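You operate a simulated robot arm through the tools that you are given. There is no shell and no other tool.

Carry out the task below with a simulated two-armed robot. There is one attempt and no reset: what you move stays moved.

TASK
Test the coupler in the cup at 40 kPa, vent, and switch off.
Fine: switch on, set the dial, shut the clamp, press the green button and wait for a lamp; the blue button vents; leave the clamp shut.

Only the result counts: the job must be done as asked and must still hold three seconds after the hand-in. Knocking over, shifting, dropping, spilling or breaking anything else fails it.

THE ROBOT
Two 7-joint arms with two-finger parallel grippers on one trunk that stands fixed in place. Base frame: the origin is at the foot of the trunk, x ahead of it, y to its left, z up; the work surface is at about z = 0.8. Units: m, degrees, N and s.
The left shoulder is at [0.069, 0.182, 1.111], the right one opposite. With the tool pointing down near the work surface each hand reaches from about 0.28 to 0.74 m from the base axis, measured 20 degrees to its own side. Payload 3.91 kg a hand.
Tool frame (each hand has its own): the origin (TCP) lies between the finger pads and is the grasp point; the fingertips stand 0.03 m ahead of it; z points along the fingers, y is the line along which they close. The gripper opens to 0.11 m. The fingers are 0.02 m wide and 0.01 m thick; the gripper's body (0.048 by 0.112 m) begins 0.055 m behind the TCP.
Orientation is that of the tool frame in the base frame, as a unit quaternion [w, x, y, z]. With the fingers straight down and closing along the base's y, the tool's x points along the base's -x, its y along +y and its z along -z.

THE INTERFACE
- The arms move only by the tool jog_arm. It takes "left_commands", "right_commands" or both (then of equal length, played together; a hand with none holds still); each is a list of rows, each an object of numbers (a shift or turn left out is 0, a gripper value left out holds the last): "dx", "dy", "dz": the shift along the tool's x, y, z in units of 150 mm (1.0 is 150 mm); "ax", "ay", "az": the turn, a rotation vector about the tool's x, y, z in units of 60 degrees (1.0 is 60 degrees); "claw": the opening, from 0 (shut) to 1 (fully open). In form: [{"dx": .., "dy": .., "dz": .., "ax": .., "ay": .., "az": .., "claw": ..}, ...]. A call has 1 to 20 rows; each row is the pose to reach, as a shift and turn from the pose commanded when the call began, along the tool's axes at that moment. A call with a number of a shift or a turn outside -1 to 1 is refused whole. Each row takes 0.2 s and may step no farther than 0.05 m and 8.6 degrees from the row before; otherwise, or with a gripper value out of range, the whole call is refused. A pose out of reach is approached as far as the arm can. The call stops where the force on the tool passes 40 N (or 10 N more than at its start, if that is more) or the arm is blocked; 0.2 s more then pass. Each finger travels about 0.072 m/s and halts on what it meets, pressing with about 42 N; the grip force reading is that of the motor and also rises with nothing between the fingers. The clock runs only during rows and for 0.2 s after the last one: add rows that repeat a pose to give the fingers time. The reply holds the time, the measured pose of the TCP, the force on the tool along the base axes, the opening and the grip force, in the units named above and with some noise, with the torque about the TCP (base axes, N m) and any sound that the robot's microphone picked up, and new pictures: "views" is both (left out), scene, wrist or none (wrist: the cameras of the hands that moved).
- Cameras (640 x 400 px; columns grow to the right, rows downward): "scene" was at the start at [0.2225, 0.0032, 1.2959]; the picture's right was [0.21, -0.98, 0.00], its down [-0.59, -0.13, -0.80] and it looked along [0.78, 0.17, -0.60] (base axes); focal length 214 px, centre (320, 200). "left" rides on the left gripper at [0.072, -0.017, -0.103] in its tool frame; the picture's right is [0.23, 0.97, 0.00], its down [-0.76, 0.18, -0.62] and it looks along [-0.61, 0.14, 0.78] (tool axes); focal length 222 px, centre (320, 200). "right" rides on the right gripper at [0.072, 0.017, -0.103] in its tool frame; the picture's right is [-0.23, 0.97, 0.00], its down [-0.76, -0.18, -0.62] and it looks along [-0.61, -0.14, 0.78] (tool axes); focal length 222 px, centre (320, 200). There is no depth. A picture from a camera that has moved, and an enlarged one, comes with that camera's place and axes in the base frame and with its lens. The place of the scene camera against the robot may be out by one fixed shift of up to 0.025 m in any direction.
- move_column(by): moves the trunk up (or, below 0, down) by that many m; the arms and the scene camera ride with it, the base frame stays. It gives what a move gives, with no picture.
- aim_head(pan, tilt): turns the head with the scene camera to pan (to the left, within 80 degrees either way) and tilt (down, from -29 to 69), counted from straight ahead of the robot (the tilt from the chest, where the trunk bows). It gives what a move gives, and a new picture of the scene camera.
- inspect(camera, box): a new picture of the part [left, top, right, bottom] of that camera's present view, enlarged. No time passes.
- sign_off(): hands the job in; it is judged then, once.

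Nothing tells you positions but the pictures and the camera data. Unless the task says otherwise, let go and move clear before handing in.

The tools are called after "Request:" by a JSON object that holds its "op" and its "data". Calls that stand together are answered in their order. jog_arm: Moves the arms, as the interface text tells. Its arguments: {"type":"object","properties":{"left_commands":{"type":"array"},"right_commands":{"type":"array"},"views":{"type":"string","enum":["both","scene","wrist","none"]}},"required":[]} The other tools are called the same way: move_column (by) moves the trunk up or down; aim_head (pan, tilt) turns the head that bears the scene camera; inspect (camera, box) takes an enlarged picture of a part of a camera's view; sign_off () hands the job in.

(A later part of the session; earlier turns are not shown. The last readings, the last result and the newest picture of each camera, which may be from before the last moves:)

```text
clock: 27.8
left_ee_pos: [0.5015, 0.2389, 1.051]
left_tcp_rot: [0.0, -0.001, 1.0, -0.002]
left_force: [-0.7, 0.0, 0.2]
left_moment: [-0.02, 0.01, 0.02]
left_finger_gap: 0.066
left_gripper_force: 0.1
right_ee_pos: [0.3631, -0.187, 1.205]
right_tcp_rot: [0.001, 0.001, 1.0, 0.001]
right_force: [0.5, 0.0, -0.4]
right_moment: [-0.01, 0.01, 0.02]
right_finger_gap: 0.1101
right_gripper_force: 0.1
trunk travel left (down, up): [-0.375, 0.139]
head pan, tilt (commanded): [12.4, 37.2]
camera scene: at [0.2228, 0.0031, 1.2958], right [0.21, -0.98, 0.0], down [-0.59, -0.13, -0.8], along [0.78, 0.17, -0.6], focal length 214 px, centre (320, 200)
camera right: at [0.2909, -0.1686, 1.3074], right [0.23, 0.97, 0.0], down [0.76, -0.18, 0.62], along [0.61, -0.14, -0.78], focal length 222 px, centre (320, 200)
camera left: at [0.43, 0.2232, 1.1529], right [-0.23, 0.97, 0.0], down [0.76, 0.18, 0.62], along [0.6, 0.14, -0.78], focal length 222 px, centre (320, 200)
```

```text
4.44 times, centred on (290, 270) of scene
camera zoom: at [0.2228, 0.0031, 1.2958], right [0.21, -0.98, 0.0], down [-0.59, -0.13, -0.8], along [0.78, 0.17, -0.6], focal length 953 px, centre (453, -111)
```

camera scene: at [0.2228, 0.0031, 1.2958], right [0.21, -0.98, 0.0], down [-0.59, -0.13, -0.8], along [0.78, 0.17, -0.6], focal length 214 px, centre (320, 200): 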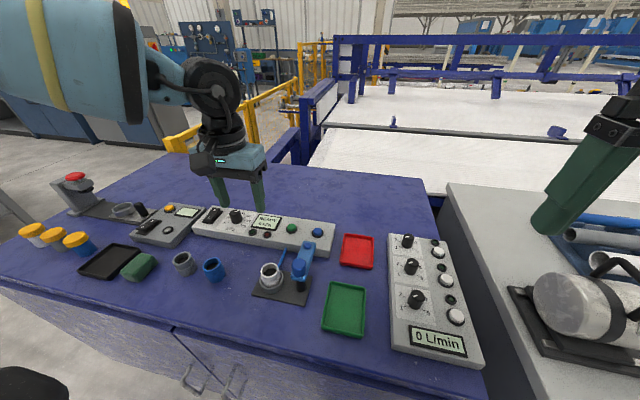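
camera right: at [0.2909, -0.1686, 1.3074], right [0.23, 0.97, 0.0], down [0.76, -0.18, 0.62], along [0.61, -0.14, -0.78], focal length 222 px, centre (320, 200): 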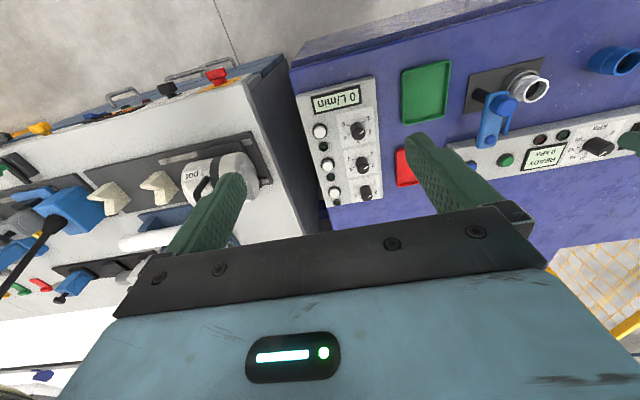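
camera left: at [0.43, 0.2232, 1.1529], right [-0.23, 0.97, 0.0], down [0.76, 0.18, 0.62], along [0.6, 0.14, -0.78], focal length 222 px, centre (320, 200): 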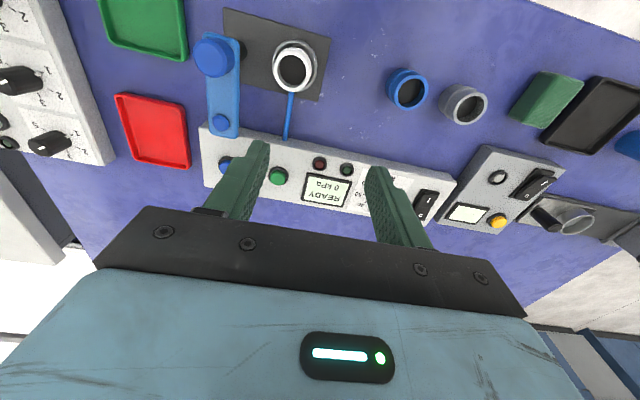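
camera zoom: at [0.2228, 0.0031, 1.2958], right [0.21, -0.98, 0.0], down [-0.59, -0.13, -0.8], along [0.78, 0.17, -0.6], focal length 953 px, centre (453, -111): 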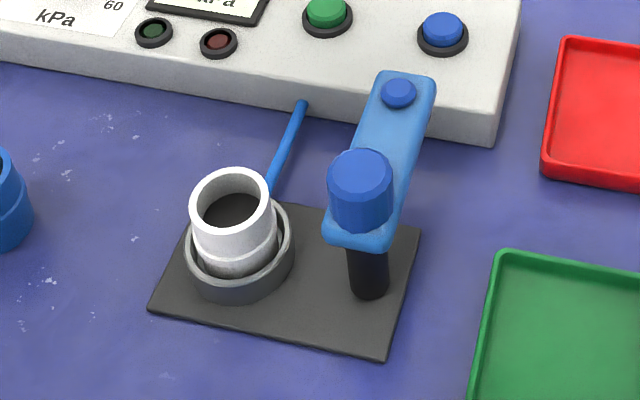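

Request:
{"op": "inspect", "data": {"camera": "left", "box": [180, 15, 280, 145]}}

Request:
{"op": "inspect", "data": {"camera": "right", "box": [470, 70, 560, 160]}}

```text
3.08 times, centred on (230, 80) of left
camera zoom: at [0.43, 0.2232, 1.1529], right [-0.23, 0.97, 0.0], down [0.76, 0.18, 0.62], along [0.6, 0.14, -0.78], focal length 684 px, centre (597, 569)
```

zoom: 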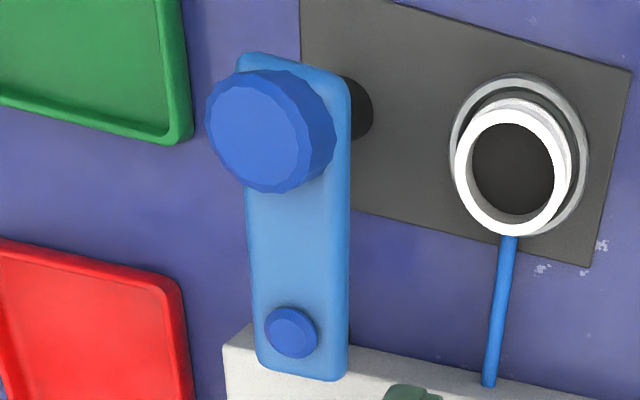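

```text
4.44 times, centred on (515, 115) of right
camera zoom: at [0.2909, -0.1686, 1.3074], right [0.23, 0.97, 0.0], down [0.76, -0.18, 0.62], along [0.61, -0.14, -0.78], focal length 987 px, centre (-547, 578)
```

zoom: 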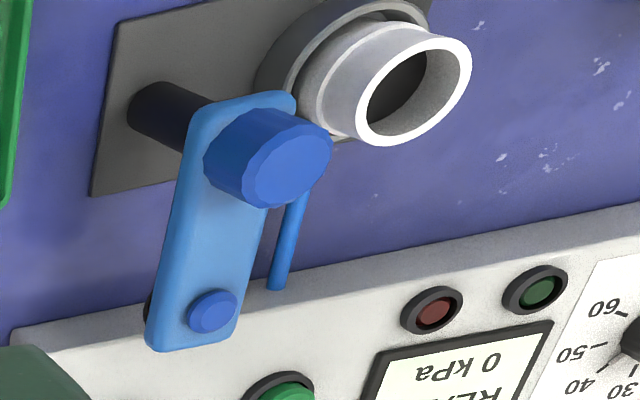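

The knob top is at z ≈ 0.90, the arm's top face is at about 0.877, and the pivot is at (0.480, 0.124). I'll go above the clamp knob to twist the arm round.

Request:
{"op": "jog_arm", "data": {"left_commands": [{"dx": 0.05, "dy": -0.25}, {"dx": 0.1, "dy": -0.5, "dz": 0.1}, {"dx": 0.143, "dy": -0.763, "dz": 0.2}, {"dx": 0.143, "dy": -0.763, "dz": 0.45}, {"dx": 0.143, "dy": -0.763, "dz": 0.65}, {"dx": 0.143, "dy": -0.763, "dz": 0.65}], "views": "both"}}

```text
clock: 29.2
left_ee_pos: [0.4813, 0.1261, 0.9554]
left_tcp_rot: [-0.001, -0.002, 1.0, -0.003]
left_force: [0.8, -0.4, 0.9]
left_moment: [0.03, 0.02, 0.0]
left_finger_gap: 0.0661
left_gripper_force: 0.0
left hand out of reach, approached as far as the arm can: row 3
right_ee_pos: [0.3629, -0.1875, 1.2049]
right_tcp_rot: [0.001, 0.002, 1.0, 0.0]
right_force: [0.7, 0.0, -0.5]
right_moment: [0.0, -0.04, -0.02]
right_finger_gap: 0.1097
right_gripper_force: 0.1
trunk travel left (down, up): [-0.375, 0.139]
head pan, tilt (commanded): [12.4, 37.2]
camera scene: at [0.2221, 0.0032, 1.296], right [0.21, -0.98, 0.0], down [-0.59, -0.13, -0.8], along [0.78, 0.17, -0.6], focal length 214 px, centre (320, 200)
camera left: at [0.4094, 0.1096, 1.0566], right [-0.23, 0.97, 0.0], down [0.76, 0.18, 0.62], along [0.61, 0.14, -0.78], focal length 222 px, centre (320, 200)
```

scene: 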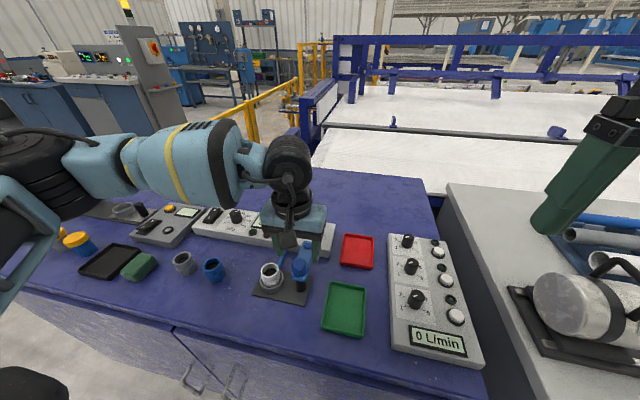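
left: 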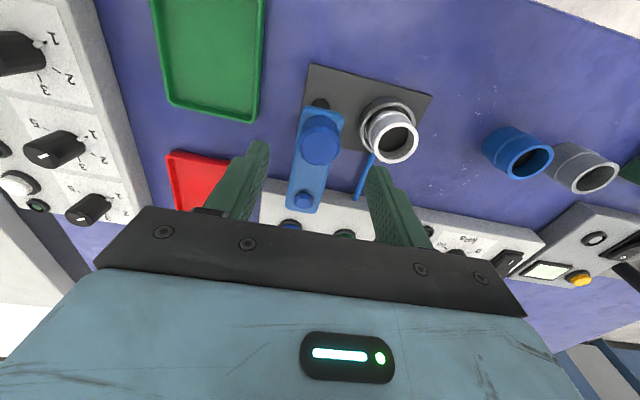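

Request:
{"op": "inspect", "data": {"camera": "left", "box": [250, 60, 430, 220]}}

Request:
{"op": "inspect", "data": {"camera": "scene", "box": [0, 100, 340, 310]}}

```text
2.50 times, centred on (340, 140) of left
camera zoom: at [0.4094, 0.1096, 1.0566], right [-0.23, 0.97, 0.0], down [0.76, 0.18, 0.62], along [0.61, 0.14, -0.78], focal length 555 px, centre (270, 350)
```

zoom: 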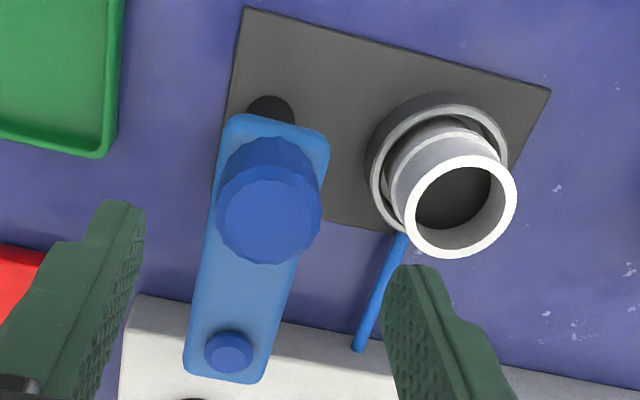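

```text
1.88 times, centred on (170, 205) of scene
camera zoom: at [0.2221, 0.0032, 1.296], right [0.21, -0.98, 0.0], down [-0.59, -0.13, -0.8], along [0.78, 0.17, -0.6], focal length 404 px, centre (602, 191)
```

zoom: 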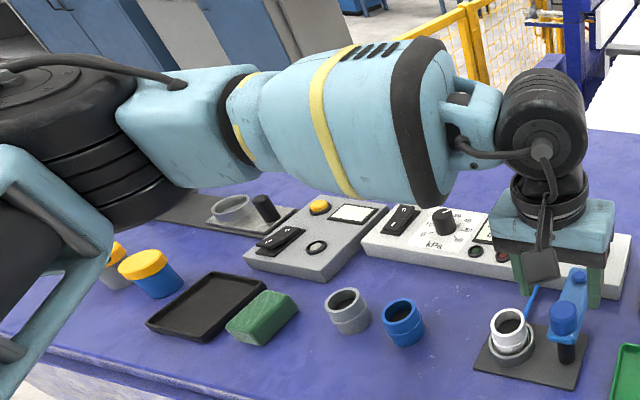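

The knob is centred between the fingers. I'll descend onto it and grip.

Request:
{"op": "jog_arm", "data": {"left_commands": [{"dx": 0.008, "dy": -0.01, "dz": 0.15}, {"dx": 0.008, "dy": -0.01, "dz": 0.28}, {"dx": 0.008, "dy": -0.01, "dz": 0.28, "claw": 0}, {"dx": 0.008, "dy": -0.01, "dz": 0.28, "claw": 0}, {"dx": 0.008, "dy": -0.01, "dz": 0.28, "claw": 0}, {"dx": 0.008, "dy": -0.01, "dz": 0.28, "claw": 0}], "views": "both"}}

Request:
{"op": "inspect", "data": {"camera": "left", "box": [250, 60, 430, 220]}}

```text
clock: 30.6
left_ee_pos: [0.4802, 0.1244, 0.9106]
left_tcp_rot: [0.0, -0.001, 1.0, -0.001]
left_force: [0.1, 10.0, 0.1]
left_moment: [1.24, -0.29, 0.05]
left_finger_gap: 0.0314
left_gripper_force: 44.9
right_ee_pos: [0.3634, -0.1856, 1.2036]
right_tcp_rot: [0.001, 0.001, 1.0, -0.001]
right_force: [1.0, 0.4, -0.3]
right_moment: [-0.03, -0.01, 0.0]
right_finger_gap: 0.1102
right_gripper_force: 0.2
trunk travel left (down, up): [-0.375, 0.139]
head pan, tilt (commanded): [12.4, 37.2]
camera scene: at [0.2224, 0.0042, 1.2959], right [0.21, -0.98, 0.0], down [-0.59, -0.13, -0.8], along [0.78, 0.17, -0.6], focal length 214 px, centre (320, 200)
camera left: at [0.4079, 0.1084, 1.0137], right [-0.23, 0.97, 0.0], down [0.76, 0.18, 0.62], along [0.6, 0.14, -0.78], focal length 222 px, centre (320, 200)
```

scene: 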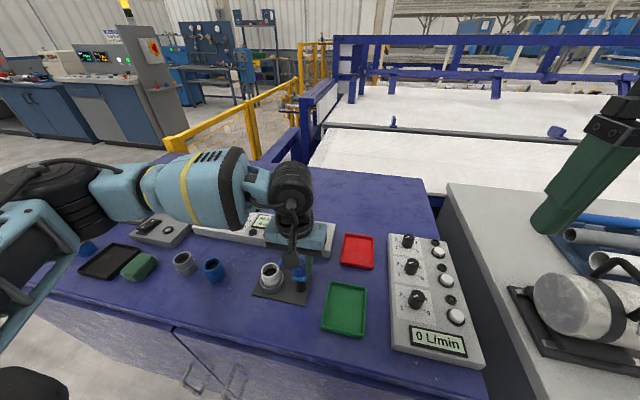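
left: 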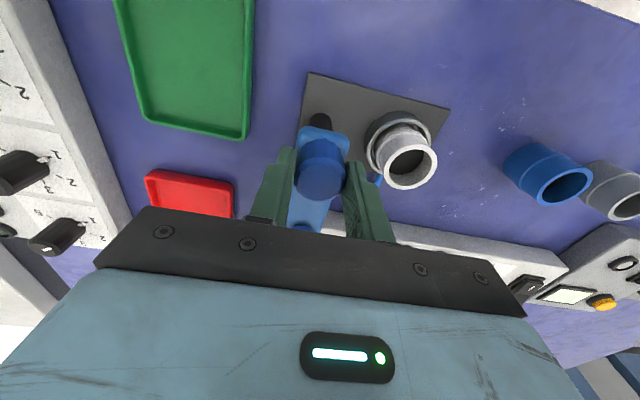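

```text
2.50 times, centred on (340, 140) of left
camera zoom: at [0.4079, 0.1084, 1.0137], right [-0.23, 0.97, 0.0], down [0.76, 0.18, 0.62], along [0.6, 0.14, -0.78], focal length 555 px, centre (270, 350)
```

zoom: 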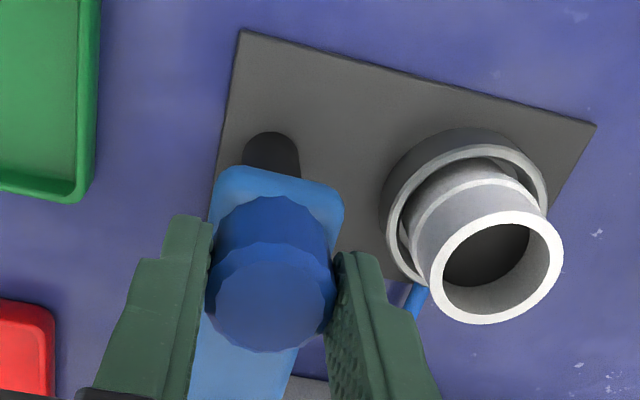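

The knob is gripped. I'll twist counterclockwise 60° first and check that the arm follows.

Request:
{"op": "jog_arm", "data": {"left_commands": [{"az": -0.1}, {"az": -0.2}, {"az": -0.3}, {"az": -0.4}, {"az": -0.4}], "views": "both"}}

```text
clock: 31.8
left_ee_pos: [0.4794, 0.1252, 0.9107]
left_tcp_rot: [-0.001, -0.211, 0.977, -0.003]
left_force: [9.8, 10.1, 5.4]
left_moment: [0.9, 0.09, 0.03]
left_finger_gap: 0.0317
left_gripper_force: 45.3
right_ee_pos: [0.3637, -0.1862, 1.2048]
right_tcp_rot: [-0.001, 0.001, 1.0, 0.0]
right_force: [-0.2, -0.1, 0.4]
right_moment: [0.01, 0.01, 0.01]
right_finger_gap: 0.1102
right_gripper_force: 0.0
trunk travel left (down, up): [-0.375, 0.139]
head pan, tilt (commanded): [12.4, 37.2]
camera scene: at [0.2233, 0.0042, 1.2958], right [0.21, -0.98, 0.0], down [-0.59, -0.13, -0.8], along [0.78, 0.17, -0.61], focal length 214 px, centre (320, 200)
camera left: at [0.421, 0.0806, 1.0137], right [-0.61, 0.79, 0.0], down [0.62, 0.48, 0.62], along [0.49, 0.37, -0.78], focal length 222 px, centre (320, 200)
```

scene: 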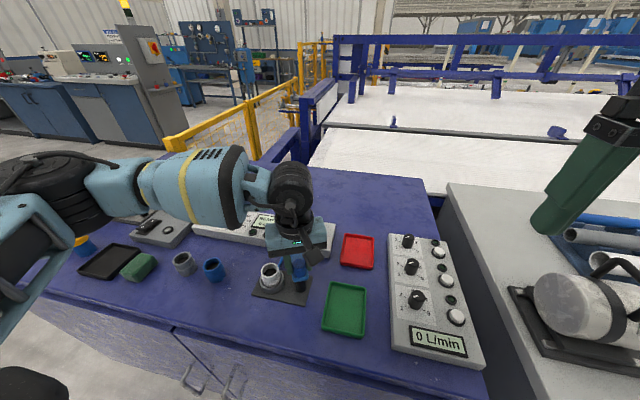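
left: 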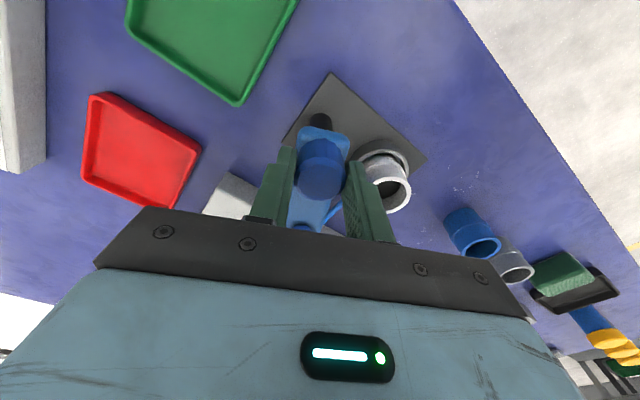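

The arm follows the twist. I'll continue counterclockwise.

Request:
{"op": "jog_arm", "data": {"left_commands": [{"az": -0.12}, {"az": -0.24}, {"az": -0.36}, {"az": -0.48}, {"az": -0.6}, {"az": -0.72}, {"az": -0.84}, {"az": -0.96}, {"az": -0.96}], "views": "both"}}

```text
clock: 33.8
left_ee_pos: [0.4796, 0.1247, 0.9113]
left_tcp_rot: [-0.001, -0.655, 0.756, -0.001]
left_force: [22.8, 10.7, 22.2]
left_moment: [0.62, 0.0, 0.01]
left_finger_gap: 0.0318
left_gripper_force: 44.8
right_ee_pos: [0.3654, -0.1844, 1.2049]
right_tcp_rot: [0.0, 0.0, 1.0, 0.0]
right_force: [-0.4, -0.3, -0.9]
right_moment: [0.02, -0.01, -0.01]
right_finger_gap: 0.11
right_gripper_force: 0.0
trunk travel left (down, up): [-0.375, 0.139]
head pan, tilt (commanded): [12.4, 37.2]
camera scene: at [0.2237, 0.004, 1.2958], right [0.21, -0.98, 0.0], down [-0.59, -0.13, -0.8], along [0.78, 0.17, -0.61], focal length 214 px, centre (320, 200)
camera left: at [0.4867, 0.0513, 1.0138], right [-1.0, -0.09, 0.0], down [-0.07, 0.78, 0.62], along [-0.05, 0.62, -0.78], focal length 222 px, centre (320, 200)
```

scene: 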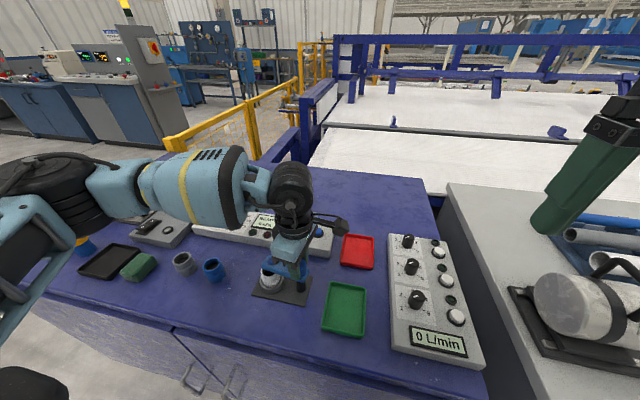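
left: 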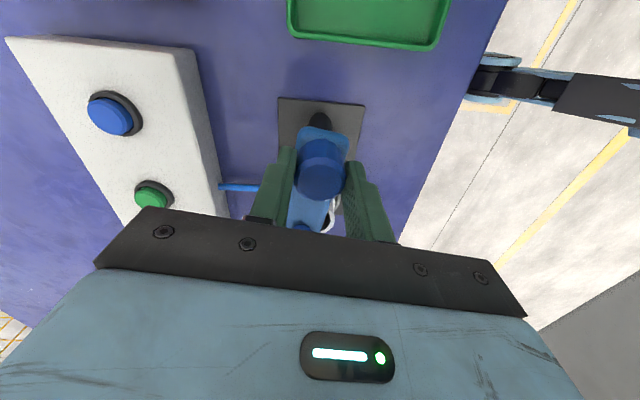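

Request:
{"op": "inspect", "data": {"camera": "left", "box": [220, 80, 420, 240]}}

Request:
{"op": "inspect", "data": {"camera": "scene", "box": [220, 200, 340, 310]}}

Request:
{"op": "inspect", "data": {"camera": "right", "box": [440, 40, 600, 180]}}

```text
2.50 times, centred on (320, 160) of left
camera zoom: at [0.4867, 0.0513, 1.0138], right [-1.0, -0.09, 0.0], down [-0.07, 0.78, 0.62], along [-0.05, 0.62, -0.78], focal length 555 px, centre (320, 300)
```

zoom: 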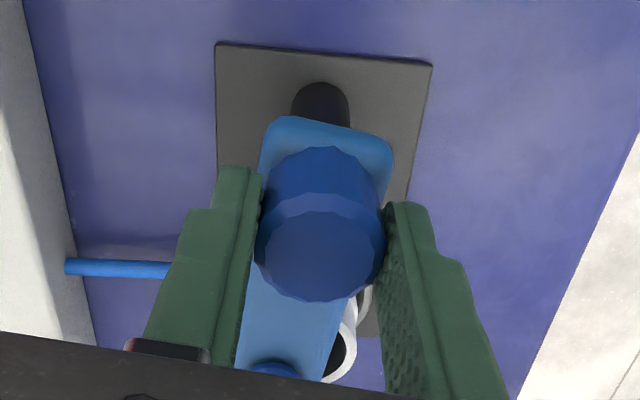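

```text
3.64 times, centred on (280, 255) of scene
camera zoom: at [0.2237, 0.004, 1.2958], right [0.21, -0.98, 0.0], down [-0.59, -0.13, -0.8], along [0.78, 0.17, -0.61], focal length 780 px, centre (466, 0)
```

zoom: 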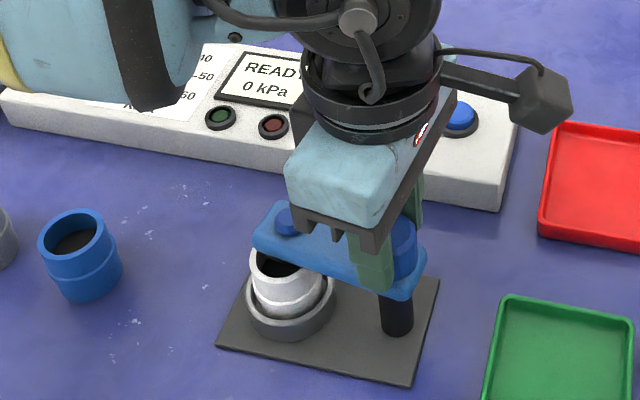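

```text
2.86 times, centred on (520, 110) of right
camera zoom: at [0.2919, -0.1674, 1.3074], right [0.23, 0.97, 0.0], down [0.76, -0.18, 0.62], along [0.61, -0.14, -0.78], focal length 635 px, centre (-251, 457)
```

zoom: 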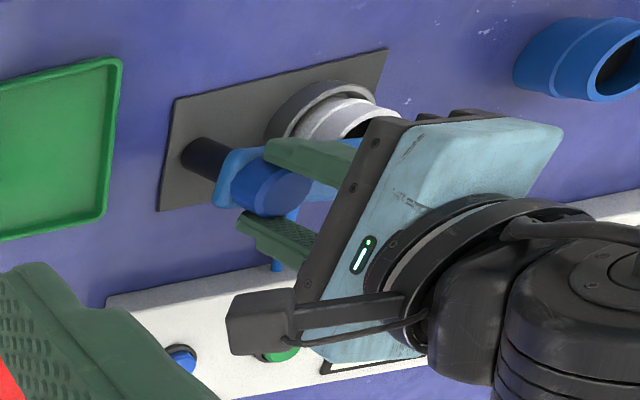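

The arm is most of the way around (about 80°). I'll continue the last bit until it meets its stop.

Request:
{"op": "jog_arm", "data": {"left_commands": [{"az": -0.07}, {"az": -0.14}, {"az": -0.14}], "views": "both"}}

Request:
{"op": "inspect", "data": {"camera": "left", "box": [220, 80, 420, 240]}}

Request:
{"op": "inspect", "data": {"camera": "scene", "box": [220, 200, 340, 310]}}

```text
clock: 34.6
left_ee_pos: [0.4796, 0.1231, 0.9108]
left_tcp_rot: [0.0, 0.709, -0.705, 0.003]
left_force: [23.7, 8.4, 22.5]
left_moment: [0.35, -0.04, -0.01]
left_finger_gap: 0.0315
left_gripper_force: 44.8
right_ee_pos: [0.3647, -0.1865, 1.2046]
right_tcp_rot: [0.0, 0.001, 1.0, 0.0]
right_force: [0.1, -0.3, 0.2]
right_moment: [0.0, 0.03, -0.02]
right_finger_gap: 0.1102
right_gripper_force: 0.2
trunk travel left (down, up): [-0.375, 0.139]
head pan, tilt (commanded): [12.4, 37.2]
camera scene: at [0.2237, 0.0039, 1.2957], right [0.21, -0.98, 0.0], down [-0.59, -0.13, -0.8], along [0.78, 0.17, -0.61], focal length 214 px, centre (320, 200)
camera left: at [0.4974, 0.053, 1.0138], right [-0.97, -0.23, 0.0], down [-0.18, 0.76, 0.62], along [-0.14, 0.6, -0.79], focal length 222 px, centre (320, 200)
```

scene: 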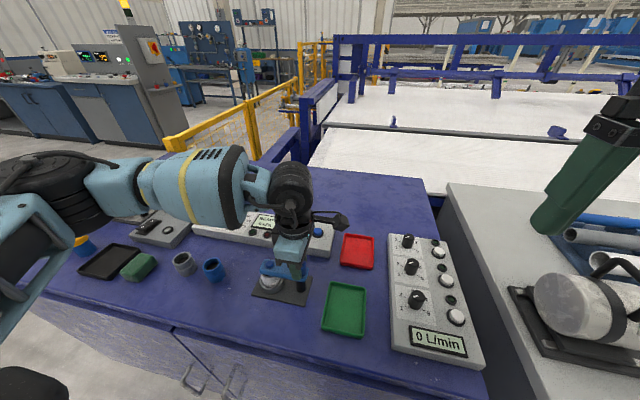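
left: 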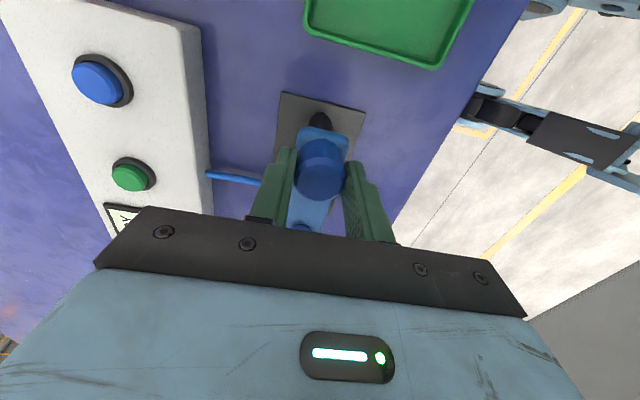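

```text
2.50 times, centred on (320, 160) of left
camera zoom: at [0.4974, 0.053, 1.0138], right [-0.97, -0.23, 0.0], down [-0.18, 0.76, 0.62], along [-0.14, 0.6, -0.79], focal length 555 px, centre (320, 300)
```

zoom: 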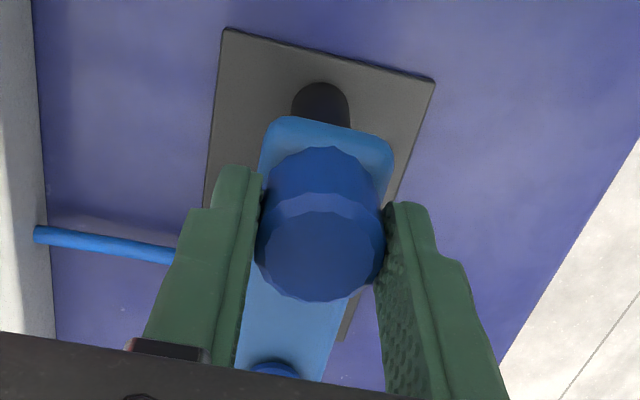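

```text
3.64 times, centred on (280, 255) of scene
camera zoom: at [0.2237, 0.0039, 1.2957], right [0.21, -0.98, 0.0], down [-0.59, -0.13, -0.8], along [0.78, 0.17, -0.61], focal length 780 px, centre (466, 0)
```

zoom: 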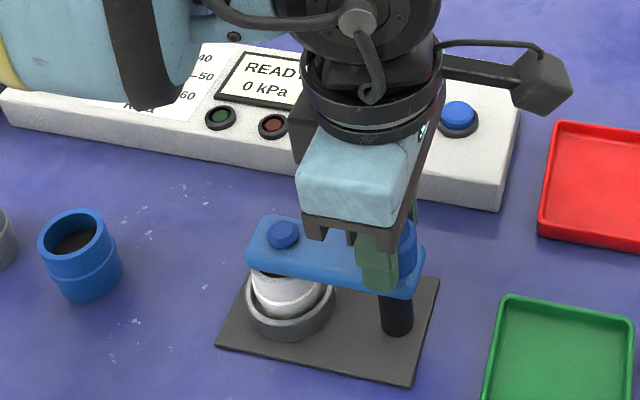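

The arm now lies over the coupler. I'll nudge a few degrees further to find whether there's a stop.

Request:
{"op": "jog_arm", "data": {"left_commands": [{"az": -0.04}, {"az": -0.08}, {"az": -0.08}], "views": "wrist"}}

Request:
{"op": "inspect", "data": {"camera": "scene", "box": [220, 200, 340, 310]}}

Request:
{"op": "inspect", "data": {"camera": "left", "box": [220, 80, 420, 240]}}

```text
clock: 35.4
left_ee_pos: [0.4805, 0.1236, 0.9119]
left_tcp_rot: [0.0, 0.736, -0.676, 0.003]
left_force: [25.3, 1.4, 21.5]
left_moment: [0.18, -0.18, -0.23]
left_finger_gap: 0.0314
left_gripper_force: 44.8
right_ee_pos: [0.3652, -0.1866, 1.2052]
right_tcp_rot: [-0.001, 0.0, 1.0, 0.001]
right_force: [-0.2, 0.0, 0.8]
right_moment: [0.0, -0.02, -0.03]
right_finger_gap: 0.11
right_gripper_force: 0.0
trunk travel left (down, up): [-0.375, 0.139]
head pan, tilt (commanded): [12.4, 37.2]
camera left: at [0.5033, 0.0535, 1.0138], right [-0.95, -0.31, 0.0], down [-0.25, 0.75, 0.62], along [-0.19, 0.59, -0.79], focal length 222 px, centre (320, 200)
```

left: 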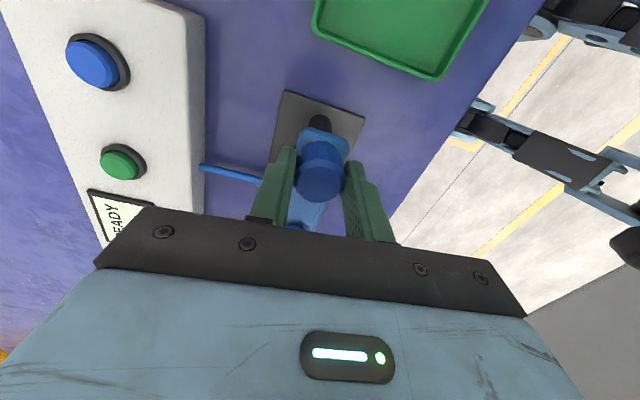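

```text
3.64 times, centred on (280, 255) of scene
camera zoom: at [0.2242, 0.003, 1.2956], right [0.21, -0.98, 0.0], down [-0.59, -0.13, -0.8], along [0.78, 0.17, -0.61], focal length 780 px, centre (466, 0)
```

zoom: 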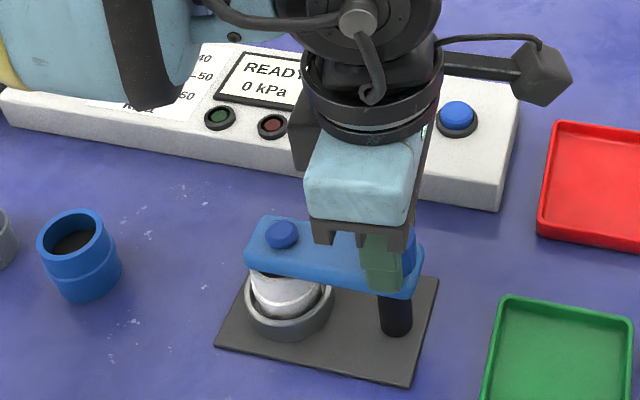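

```text
2.50 times, centred on (320, 160) of left
camera zoom: at [0.5033, 0.0535, 1.0138], right [-0.95, -0.31, 0.0], down [-0.25, 0.75, 0.62], along [-0.19, 0.59, -0.79], focal length 555 px, centre (320, 300)
```

zoom: 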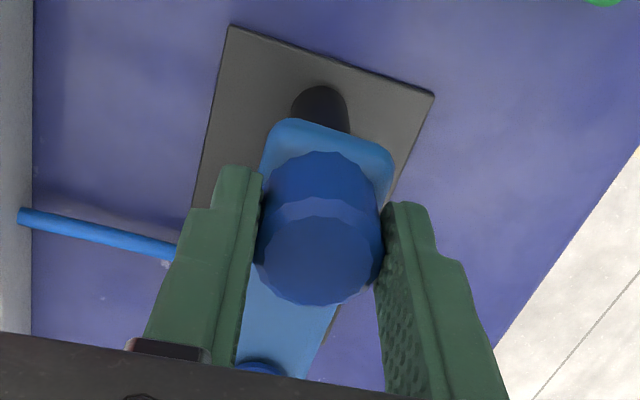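

A counter-torque appeared and the arm stopped following, so the clamp is at its stop over the coupler. I'll release and lift.

Request:
{"op": "jog_arm", "data": {"left_commands": [{"claw": 0.3}, {"claw": 0.6}, {"claw": 0.6}, {"dz": -0.15}, {"dz": -0.4}, {"dz": -0.6}, {"dz": -0.6}], "views": "both"}}

Request:
{"op": "inspect", "data": {"camera": "left", "box": [200, 60, 400, 220]}}

Request:
{"op": "inspect", "data": {"camera": "scene", "box": [220, 200, 340, 310]}}

```text
clock: 37.0
left_ee_pos: [0.4771, 0.1245, 1.0004]
left_tcp_rot: [0.003, 0.736, -0.676, 0.0]
left_force: [-0.1, 0.6, 0.7]
left_moment: [0.02, 0.02, 0.01]
left_finger_gap: 0.0661
left_gripper_force: 0.0
right_ee_pos: [0.364, -0.1864, 1.2047]
right_tcp_rot: [0.0, 0.001, 1.0, 0.001]
right_force: [-0.3, -0.7, 0.9]
right_moment: [-0.01, 0.04, 0.01]
right_finger_gap: 0.1098
right_gripper_force: 0.0
trunk travel left (down, up): [-0.375, 0.139]
head pan, tilt (commanded): [12.4, 37.2]
camera scene: at [0.2226, 0.0033, 1.2959], right [0.21, -0.98, 0.0], down [-0.59, -0.13, -0.8], along [0.78, 0.17, -0.6], focal length 214 px, centre (320, 200)
camera left: at [0.5011, 0.0556, 1.1031], right [-0.95, -0.31, 0.0], down [-0.24, 0.75, 0.62], along [-0.2, 0.59, -0.78], focal length 222 px, centre (320, 200)
```

scene: 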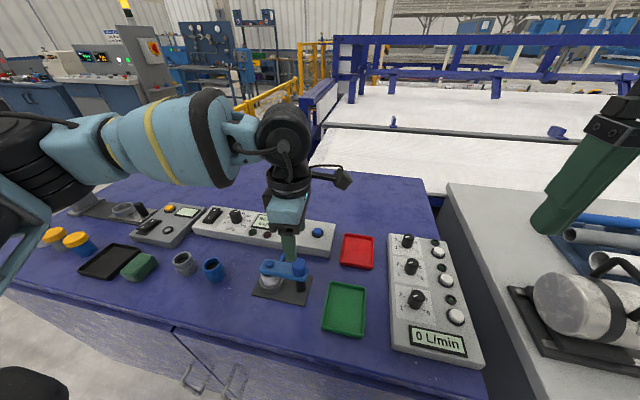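
left: 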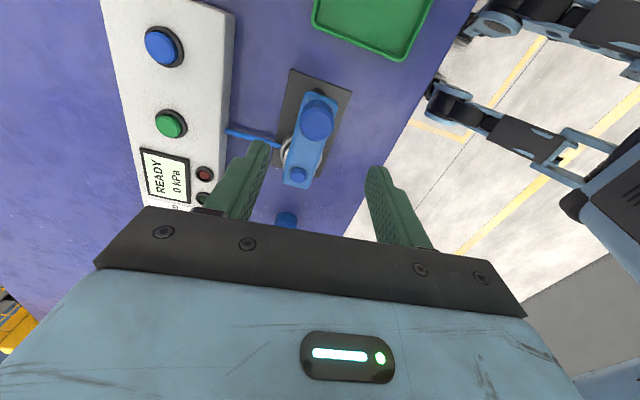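

```text
2.50 times, centred on (300, 140) of left
camera zoom: at [0.5011, 0.0556, 1.1031], right [-0.95, -0.31, 0.0], down [-0.24, 0.75, 0.62], along [-0.2, 0.59, -0.78], focal length 555 px, centre (370, 350)
```

zoom: 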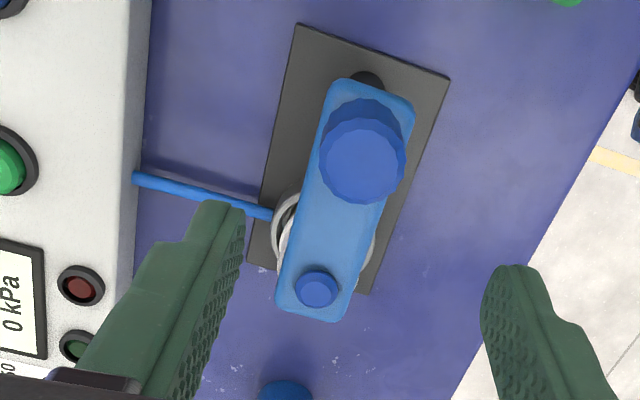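

```text
3.64 times, centred on (280, 255) of scene
camera zoom: at [0.2226, 0.0033, 1.2959], right [0.21, -0.98, 0.0], down [-0.59, -0.13, -0.8], along [0.78, 0.17, -0.6], focal length 780 px, centre (466, 0)
```

zoom: 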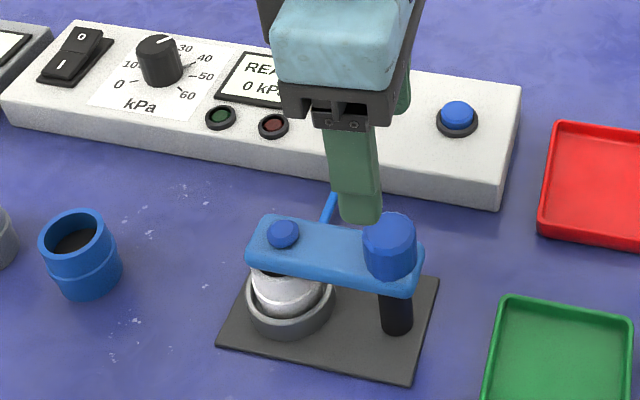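

The clamp is shut with the pad centred on the coupler (arm at about 90.6°). Next I'll move the closed left fingers above the green button at about (0.636, 0.195), turning the hand back as I go.

Request:
{"op": "jog_arm", "data": {"left_commands": [{"dx": -0.04, "dy": -0.12, "az": 0.12, "claw": 0}, {"dx": -0.08, "dy": -0.24, "az": 0.24, "claw": 0}, {"dx": -0.12, "dy": -0.36, "az": 0.36, "claw": 0}, {"dx": -0.16, "dy": -0.48, "az": 0.48, "claw": 0}, {"dx": -0.2, "dy": -0.6, "az": 0.6, "claw": 0}, {"dx": -0.24, "dy": -0.72, "az": 0.72, "claw": 0}, {"dx": -0.28, "dy": -0.84, "az": 0.84, "claw": 0}, {"dx": -0.33, "dy": -0.95, "az": 0.96, "claw": 0}, {"dx": -0.33, "dy": -0.95, "az": 0.96, "claw": 0}], "views": "both"}}

```text
clock: 39.0
left_ee_pos: [0.5915, 0.2194, 0.9909]
left_tcp_rot: [-0.002, -0.32, 0.947, -0.002]
left_force: [0.0, 1.0, 0.9]
left_moment: [0.0, -0.06, -0.03]
left_finger_gap: 0.0
left_gripper_force: 37.3
left hand out of reach, approached as far as the arm can: row 2, 3, 4, 5, 6, 7, 8, 9
right_ee_pos: [0.3638, -0.1875, 1.2038]
right_tcp_rot: [0.0, 0.001, 1.0, 0.0]
right_force: [-0.3, -0.3, 0.4]
right_moment: [-0.04, 0.0, 0.0]
right_finger_gap: 0.11
right_gripper_force: 0.1
trunk travel left (down, up): [-0.375, 0.139]
head pan, tilt (commanded): [12.4, 37.2]
camera scene: at [0.2224, 0.0025, 1.2959], right [0.21, -0.98, 0.0], down [-0.59, -0.13, -0.8], along [0.78, 0.17, -0.6], focal length 214 px, centre (320, 200)
camera left: at [0.5443, 0.1631, 1.0923], right [-0.77, 0.64, 0.0], down [0.5, 0.6, 0.62], along [0.4, 0.48, -0.78], focal length 222 px, centre (320, 200)
```

scene: 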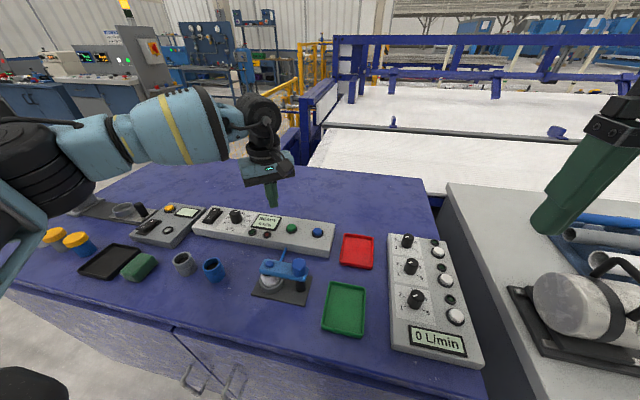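
left: 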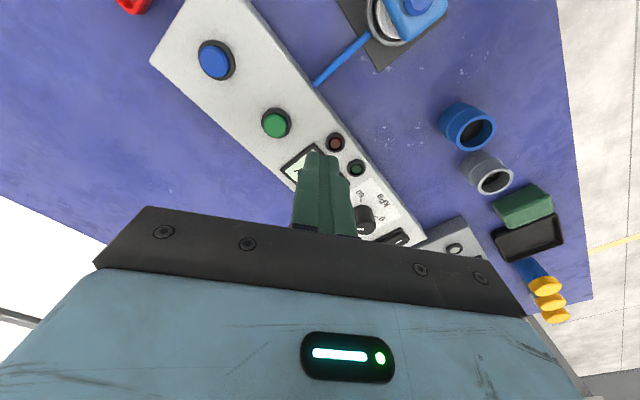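

Request:
{"op": "jog_arm", "data": {"left_commands": [{"az": 0.12, "dz": 0.1}, {"az": 0.24, "dz": 0.2, "dx": -0.05}, {"az": 0.36, "dz": 0.3, "dx": -0.1, "dy": -0.02}, {"az": 0.48, "dz": 0.4, "dx": -0.149, "dy": -0.038}, {"az": 0.62, "dz": 0.4, "dx": -0.149, "dy": -0.038}, {"az": 0.62, "dz": 0.4, "dx": -0.149, "dy": -0.038}], "views": "both"}}

```text
clock: 40.4
left_ee_pos: [0.6139, 0.2303, 0.9269]
left_tcp_rot: [-0.001, 0.0, 1.0, -0.001]
left_force: [-0.4, 0.2, 0.8]
left_moment: [0.0, 0.04, -0.02]
left_finger_gap: 0.0001
left_gripper_force: 37.9
right_ee_pos: [0.3641, -0.1867, 1.2048]
right_tcp_rot: [0.0, 0.001, 1.0, 0.001]
right_force: [-0.2, -0.3, 0.0]
right_moment: [0.03, 0.01, 0.03]
right_finger_gap: 0.1102
right_gripper_force: 0.0
trunk travel left (down, up): [-0.375, 0.139]
head pan, tilt (commanded): [12.4, 37.2]
camera scene: at [0.2227, 0.0034, 1.2959], right [0.21, -0.98, 0.0], down [-0.59, -0.13, -0.8], along [0.78, 0.17, -0.6], focal length 214 px, centre (320, 200)
camera left: at [0.5419, 0.2144, 1.0299], right [-0.23, 0.97, 0.0], down [0.76, 0.18, 0.62], along [0.61, 0.14, -0.78], focal length 222 px, centre (320, 200)
```

scene: 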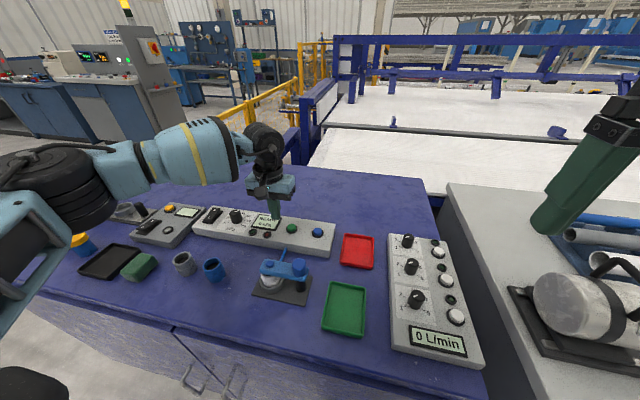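
left: 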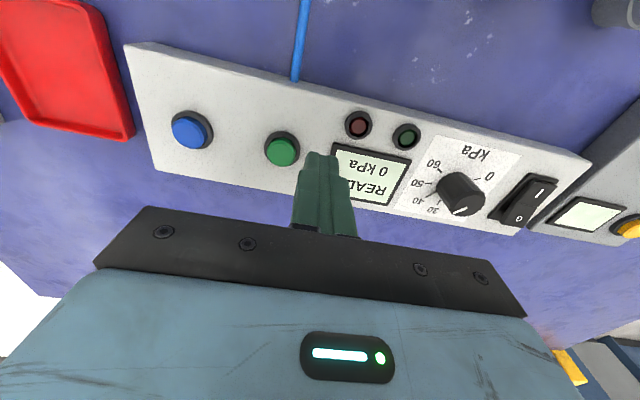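

Request:
{"op": "inspect", "data": {"camera": "left", "box": [150, 90, 350, 215]}}

```text
3.20 times, centred on (250, 152) of left
camera zoom: at [0.5419, 0.2144, 1.0299], right [-0.23, 0.97, 0.0], down [0.76, 0.18, 0.62], along [0.61, 0.14, -0.78], focal length 711 px, centre (544, 352)
```

zoom: 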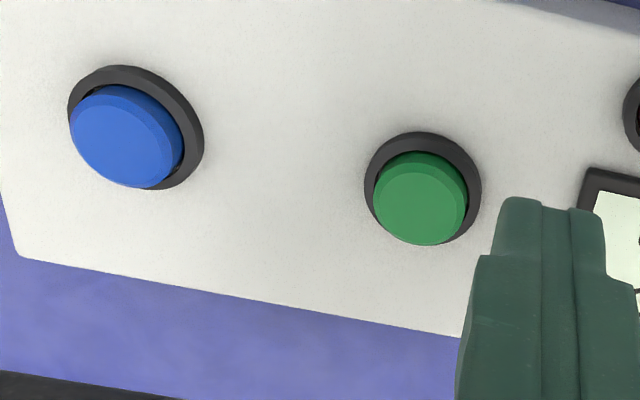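

Green button at about (0.637, 0.200). I'll move directly above it and verify alignment.

Request:
{"op": "jog_arm", "data": {"left_commands": [{"dx": -0.08, "dy": -0.1}, {"dx": -0.152, "dy": -0.2}, {"dx": -0.152, "dy": -0.2, "dz": 0.13}, {"dx": -0.152, "dy": -0.2, "dz": 0.13}], "views": "wrist"}}

Request:
{"op": "inspect", "data": {"camera": "left", "box": [220, 60, 420, 220]}}

Request:
{"op": "inspect", "data": {"camera": "scene", "box": [190, 170, 350, 280]}}

```text
clock: 41.4
left_ee_pos: [0.6138, 0.23, 0.928]
left_tcp_rot: [0.001, -0.001, 1.0, -0.002]
left_force: [-0.3, 0.7, 0.2]
left_moment: [0.03, 0.03, -0.03]
left_finger_gap: 0.0
left_gripper_force: 37.2
left hand out of reach, approached as far as the arm can: row 1, 2, 3, 4
right_ee_pos: [0.3621, -0.1856, 1.2051]
right_tcp_rot: [0.001, 0.001, 1.0, 0.001]
right_force: [0.2, -1.2, -0.1]
right_moment: [-0.01, -0.02, 0.01]
right_finger_gap: 0.1099
right_gripper_force: 0.0
trunk travel left (down, up): [-0.375, 0.139]
head pan, tilt (commanded): [12.4, 37.2]
camera left: at [0.5417, 0.2142, 1.0301], right [-0.23, 0.97, 0.0], down [0.76, 0.18, 0.62], along [0.6, 0.14, -0.78], focal length 222 px, centre (320, 200)
```

left: 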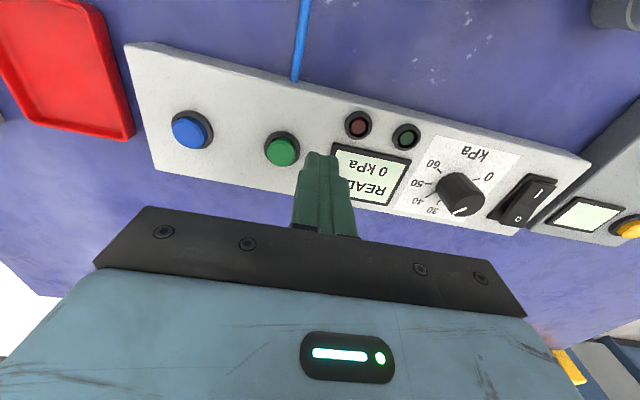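

```text
2.50 times, centred on (320, 140) of left
camera zoom: at [0.5417, 0.2142, 1.0301], right [-0.23, 0.97, 0.0], down [0.76, 0.18, 0.62], along [0.6, 0.14, -0.78], focal length 555 px, centre (320, 350)
```

zoom: 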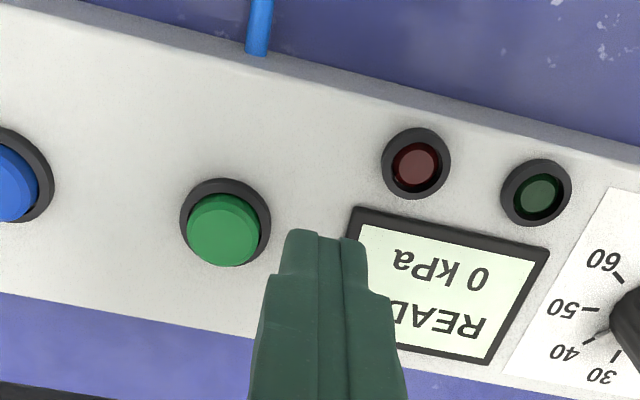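

```text
3.64 times, centred on (270, 225) of scene
camera zoom: at [0.2225, 0.0032, 1.2959], right [0.21, -0.98, 0.0], down [-0.59, -0.13, -0.8], along [0.78, 0.17, -0.6], focal length 780 px, centre (502, 109)
```

zoom: 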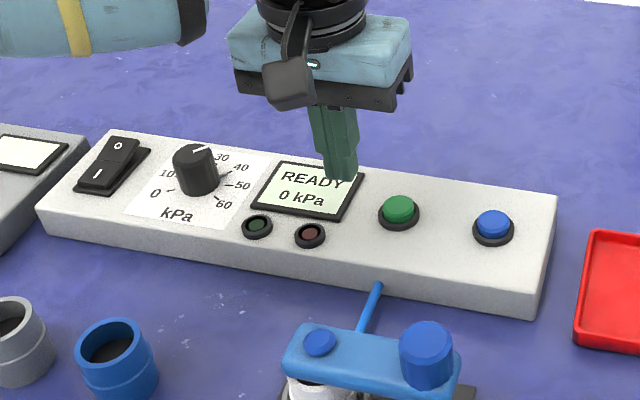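

The left arm didn't move: that spot is blocked for it in this posture. I'll probe which direction is limiting.

Request:
{"op": "jog_arm", "data": {"left_commands": [{"dy": -0.05}, {"dy": -0.1}, {"dy": -0.1}], "views": "none"}}

Request:
{"op": "jog_arm", "data": {"left_commands": [{"dx": -0.05}, {"dx": -0.1}, {"dx": -0.1}], "views": "none"}}

```text
clock: 42.2
left_ee_pos: [0.6144, 0.229, 0.9269]
left_tcp_rot: [-0.001, -0.001, 1.0, -0.001]
left_force: [-0.4, 0.1, -0.7]
left_moment: [0.0, 0.02, -0.03]
left_finger_gap: 0.0001
left_gripper_force: 38.4
left hand out of reach, approached as far as the arm can: row 1, 2, 3
right_ee_pos: [0.3635, -0.186, 1.2054]
right_tcp_rot: [0.0, 0.001, 1.0, 0.001]
right_force: [-0.2, 1.1, 0.1]
right_moment: [0.03, -0.01, 0.02]
right_finger_gap: 0.1099
right_gripper_force: 0.1
trunk travel left (down, up): [-0.375, 0.139]
head pan, tilt (commanded): [12.4, 37.2]
```

```text
clock: 43.0
left_ee_pos: [0.6137, 0.2289, 0.9276]
left_tcp_rot: [-0.001, -0.001, 1.0, -0.001]
left_force: [0.7, 0.0, 0.3]
left_moment: [-0.01, 0.04, -0.01]
left_finger_gap: 0.0001
left_gripper_force: 37.0
left hand out of reach, approached as far as the arm can: row 1, 2, 3
right_ee_pos: [0.362, -0.1858, 1.2048]
right_tcp_rot: [0.0, 0.0, 1.0, 0.001]
right_force: [-0.2, -0.8, 0.1]
right_moment: [0.01, 0.0, 0.03]
right_finger_gap: 0.1102
right_gripper_force: 0.1
trunk travel left (down, up): [-0.375, 0.139]
head pan, tilt (commanded): [12.4, 37.2]
```

Both forward and rightward motion are blocked at this posture, so I'll tilt the hand so the fingertips lean forward and right, which lets the wrist stay back.

Request:
{"op": "jog_arm", "data": {"left_commands": [{"ax": 0.08, "ay": -0.08}, {"ax": 0.16, "ay": -0.16}, {"ax": 0.24, "ay": -0.24}, {"ax": 0.24, "ay": -0.24}], "views": "both"}}

```text
clock: 44.0
left_ee_pos: [0.612, 0.2293, 0.9278]
left_tcp_rot: [0.124, -0.002, 0.984, -0.128]
left_force: [0.3, 0.4, 0.7]
left_moment: [0.0, 0.0, -0.03]
left_finger_gap: 0.0
left_gripper_force: 37.9
right_ee_pos: [0.363, -0.1875, 1.2054]
right_tcp_rot: [0.0, 0.001, 1.0, 0.001]
right_force: [-0.6, 0.7, 0.1]
right_moment: [0.0, 0.01, -0.02]
right_finger_gap: 0.1101
right_gripper_force: 0.0
trunk travel left (down, up): [-0.375, 0.139]
head pan, tilt (commanded): [12.4, 37.2]
camera scene: at [0.2227, 0.003, 1.2959], right [0.21, -0.98, 0.0], down [-0.59, -0.13, -0.8], along [0.78, 0.17, -0.6], focal length 214 px, centre (320, 200)
camera left: at [0.5173, 0.2368, 1.0097], right [-0.19, 0.93, -0.3], down [0.59, 0.35, 0.73], along [0.78, -0.04, -0.62], focal length 222 px, centre (320, 200)
```

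scene: 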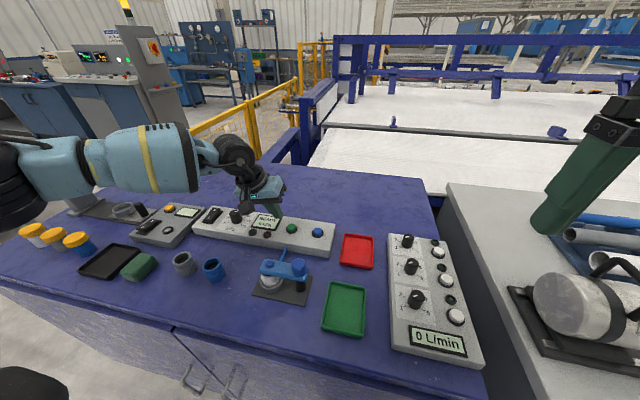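
left: 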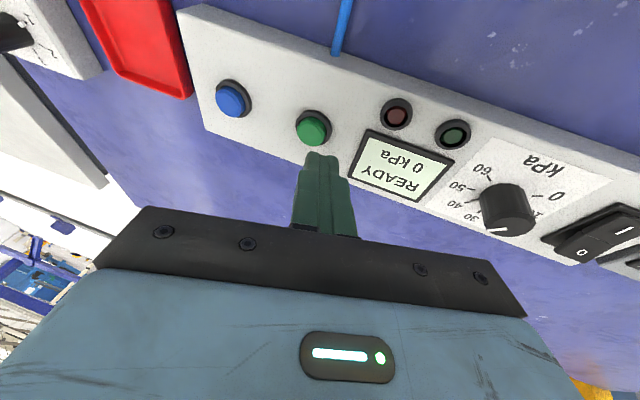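

That freed the posture (elbow up). I'll move with this tilt to above the green button, then try straightening there.

Request:
{"op": "jog_arm", "data": {"left_commands": [{"dx": -0.04, "dy": -0.05, "dz": 0.05}, {"dx": -0.08, "dy": -0.11, "dz": 0.09}, {"dx": -0.08, "dy": -0.12, "dz": 0.09}, {"dx": -0.08, "dy": -0.12, "dz": 0.09}], "views": "wrist"}}

```text
clock: 45.0
left_ee_pos: [0.6261, 0.2096, 0.9229]
left_tcp_rot: [0.123, -0.001, 0.984, -0.127]
left_force: [-0.9, 0.7, 0.4]
left_moment: [-0.05, -0.02, 0.01]
left_finger_gap: 0.0002
left_gripper_force: 37.8
right_ee_pos: [0.363, -0.1864, 1.2044]
right_tcp_rot: [0.001, 0.001, 1.0, 0.001]
right_force: [0.1, -0.4, 0.6]
right_moment: [-0.03, 0.01, -0.01]
right_finger_gap: 0.1101
right_gripper_force: 0.1
trunk travel left (down, up): [-0.375, 0.139]
head pan, tilt (commanded): [12.4, 37.2]
camera left: at [0.5314, 0.2166, 1.0053], right [-0.19, 0.93, -0.3], down [0.59, 0.35, 0.73], along [0.78, -0.04, -0.62], focal length 222 px, centre (320, 200)
```

left: 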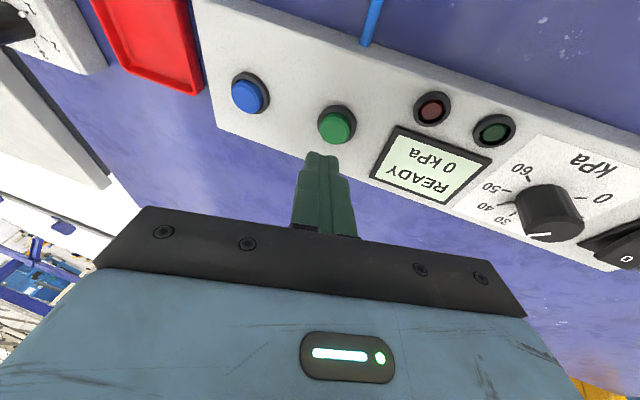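

Request:
{"op": "jog_arm", "data": {"left_commands": [{"dx": -0.05, "dy": -0.04}, {"dx": -0.05, "dy": -0.04, "ax": -0.08, "ay": 0.08}, {"dx": -0.05, "dy": -0.04, "ax": -0.16, "ay": 0.16}, {"dx": -0.05, "dy": -0.04, "ax": -0.24, "ay": 0.24}, {"dx": -0.05, "dy": -0.04, "ax": -0.24, "ay": 0.24}], "views": "wrist"}}

```text
clock: 46.2
left_ee_pos: [0.6237, 0.2239, 0.9258]
left_tcp_rot: [0.02, -0.002, 1.0, -0.023]
left_force: [0.6, 0.0, 0.5]
left_moment: [-0.01, 0.01, 0.02]
left_finger_gap: 0.0
left_gripper_force: 36.8
left hand out of reach, approached as far as the arm can: row 3, 4, 5
right_ee_pos: [0.364, -0.1859, 1.2045]
right_tcp_rot: [0.0, 0.001, 1.0, 0.0]
right_force: [-0.7, 0.5, 0.1]
right_moment: [-0.05, -0.02, -0.01]
right_finger_gap: 0.11
right_gripper_force: 0.0
trunk travel left (down, up): [-0.375, 0.139]
head pan, tilt (commanded): [12.4, 37.2]
camera left: at [0.5476, 0.2119, 1.0257], right [-0.23, 0.97, -0.05], down [0.74, 0.21, 0.64], along [0.64, 0.11, -0.76], focal length 222 px, centre (320, 200)
```

left: 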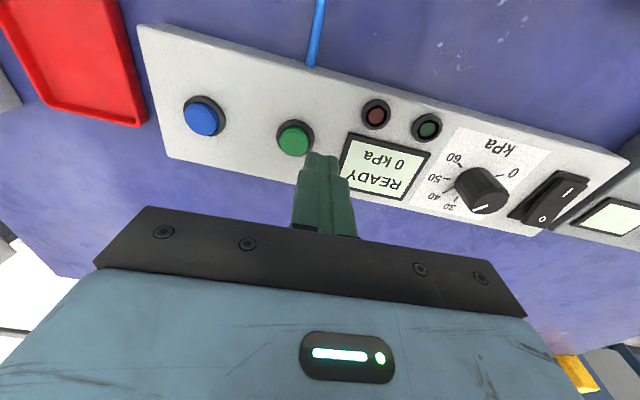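

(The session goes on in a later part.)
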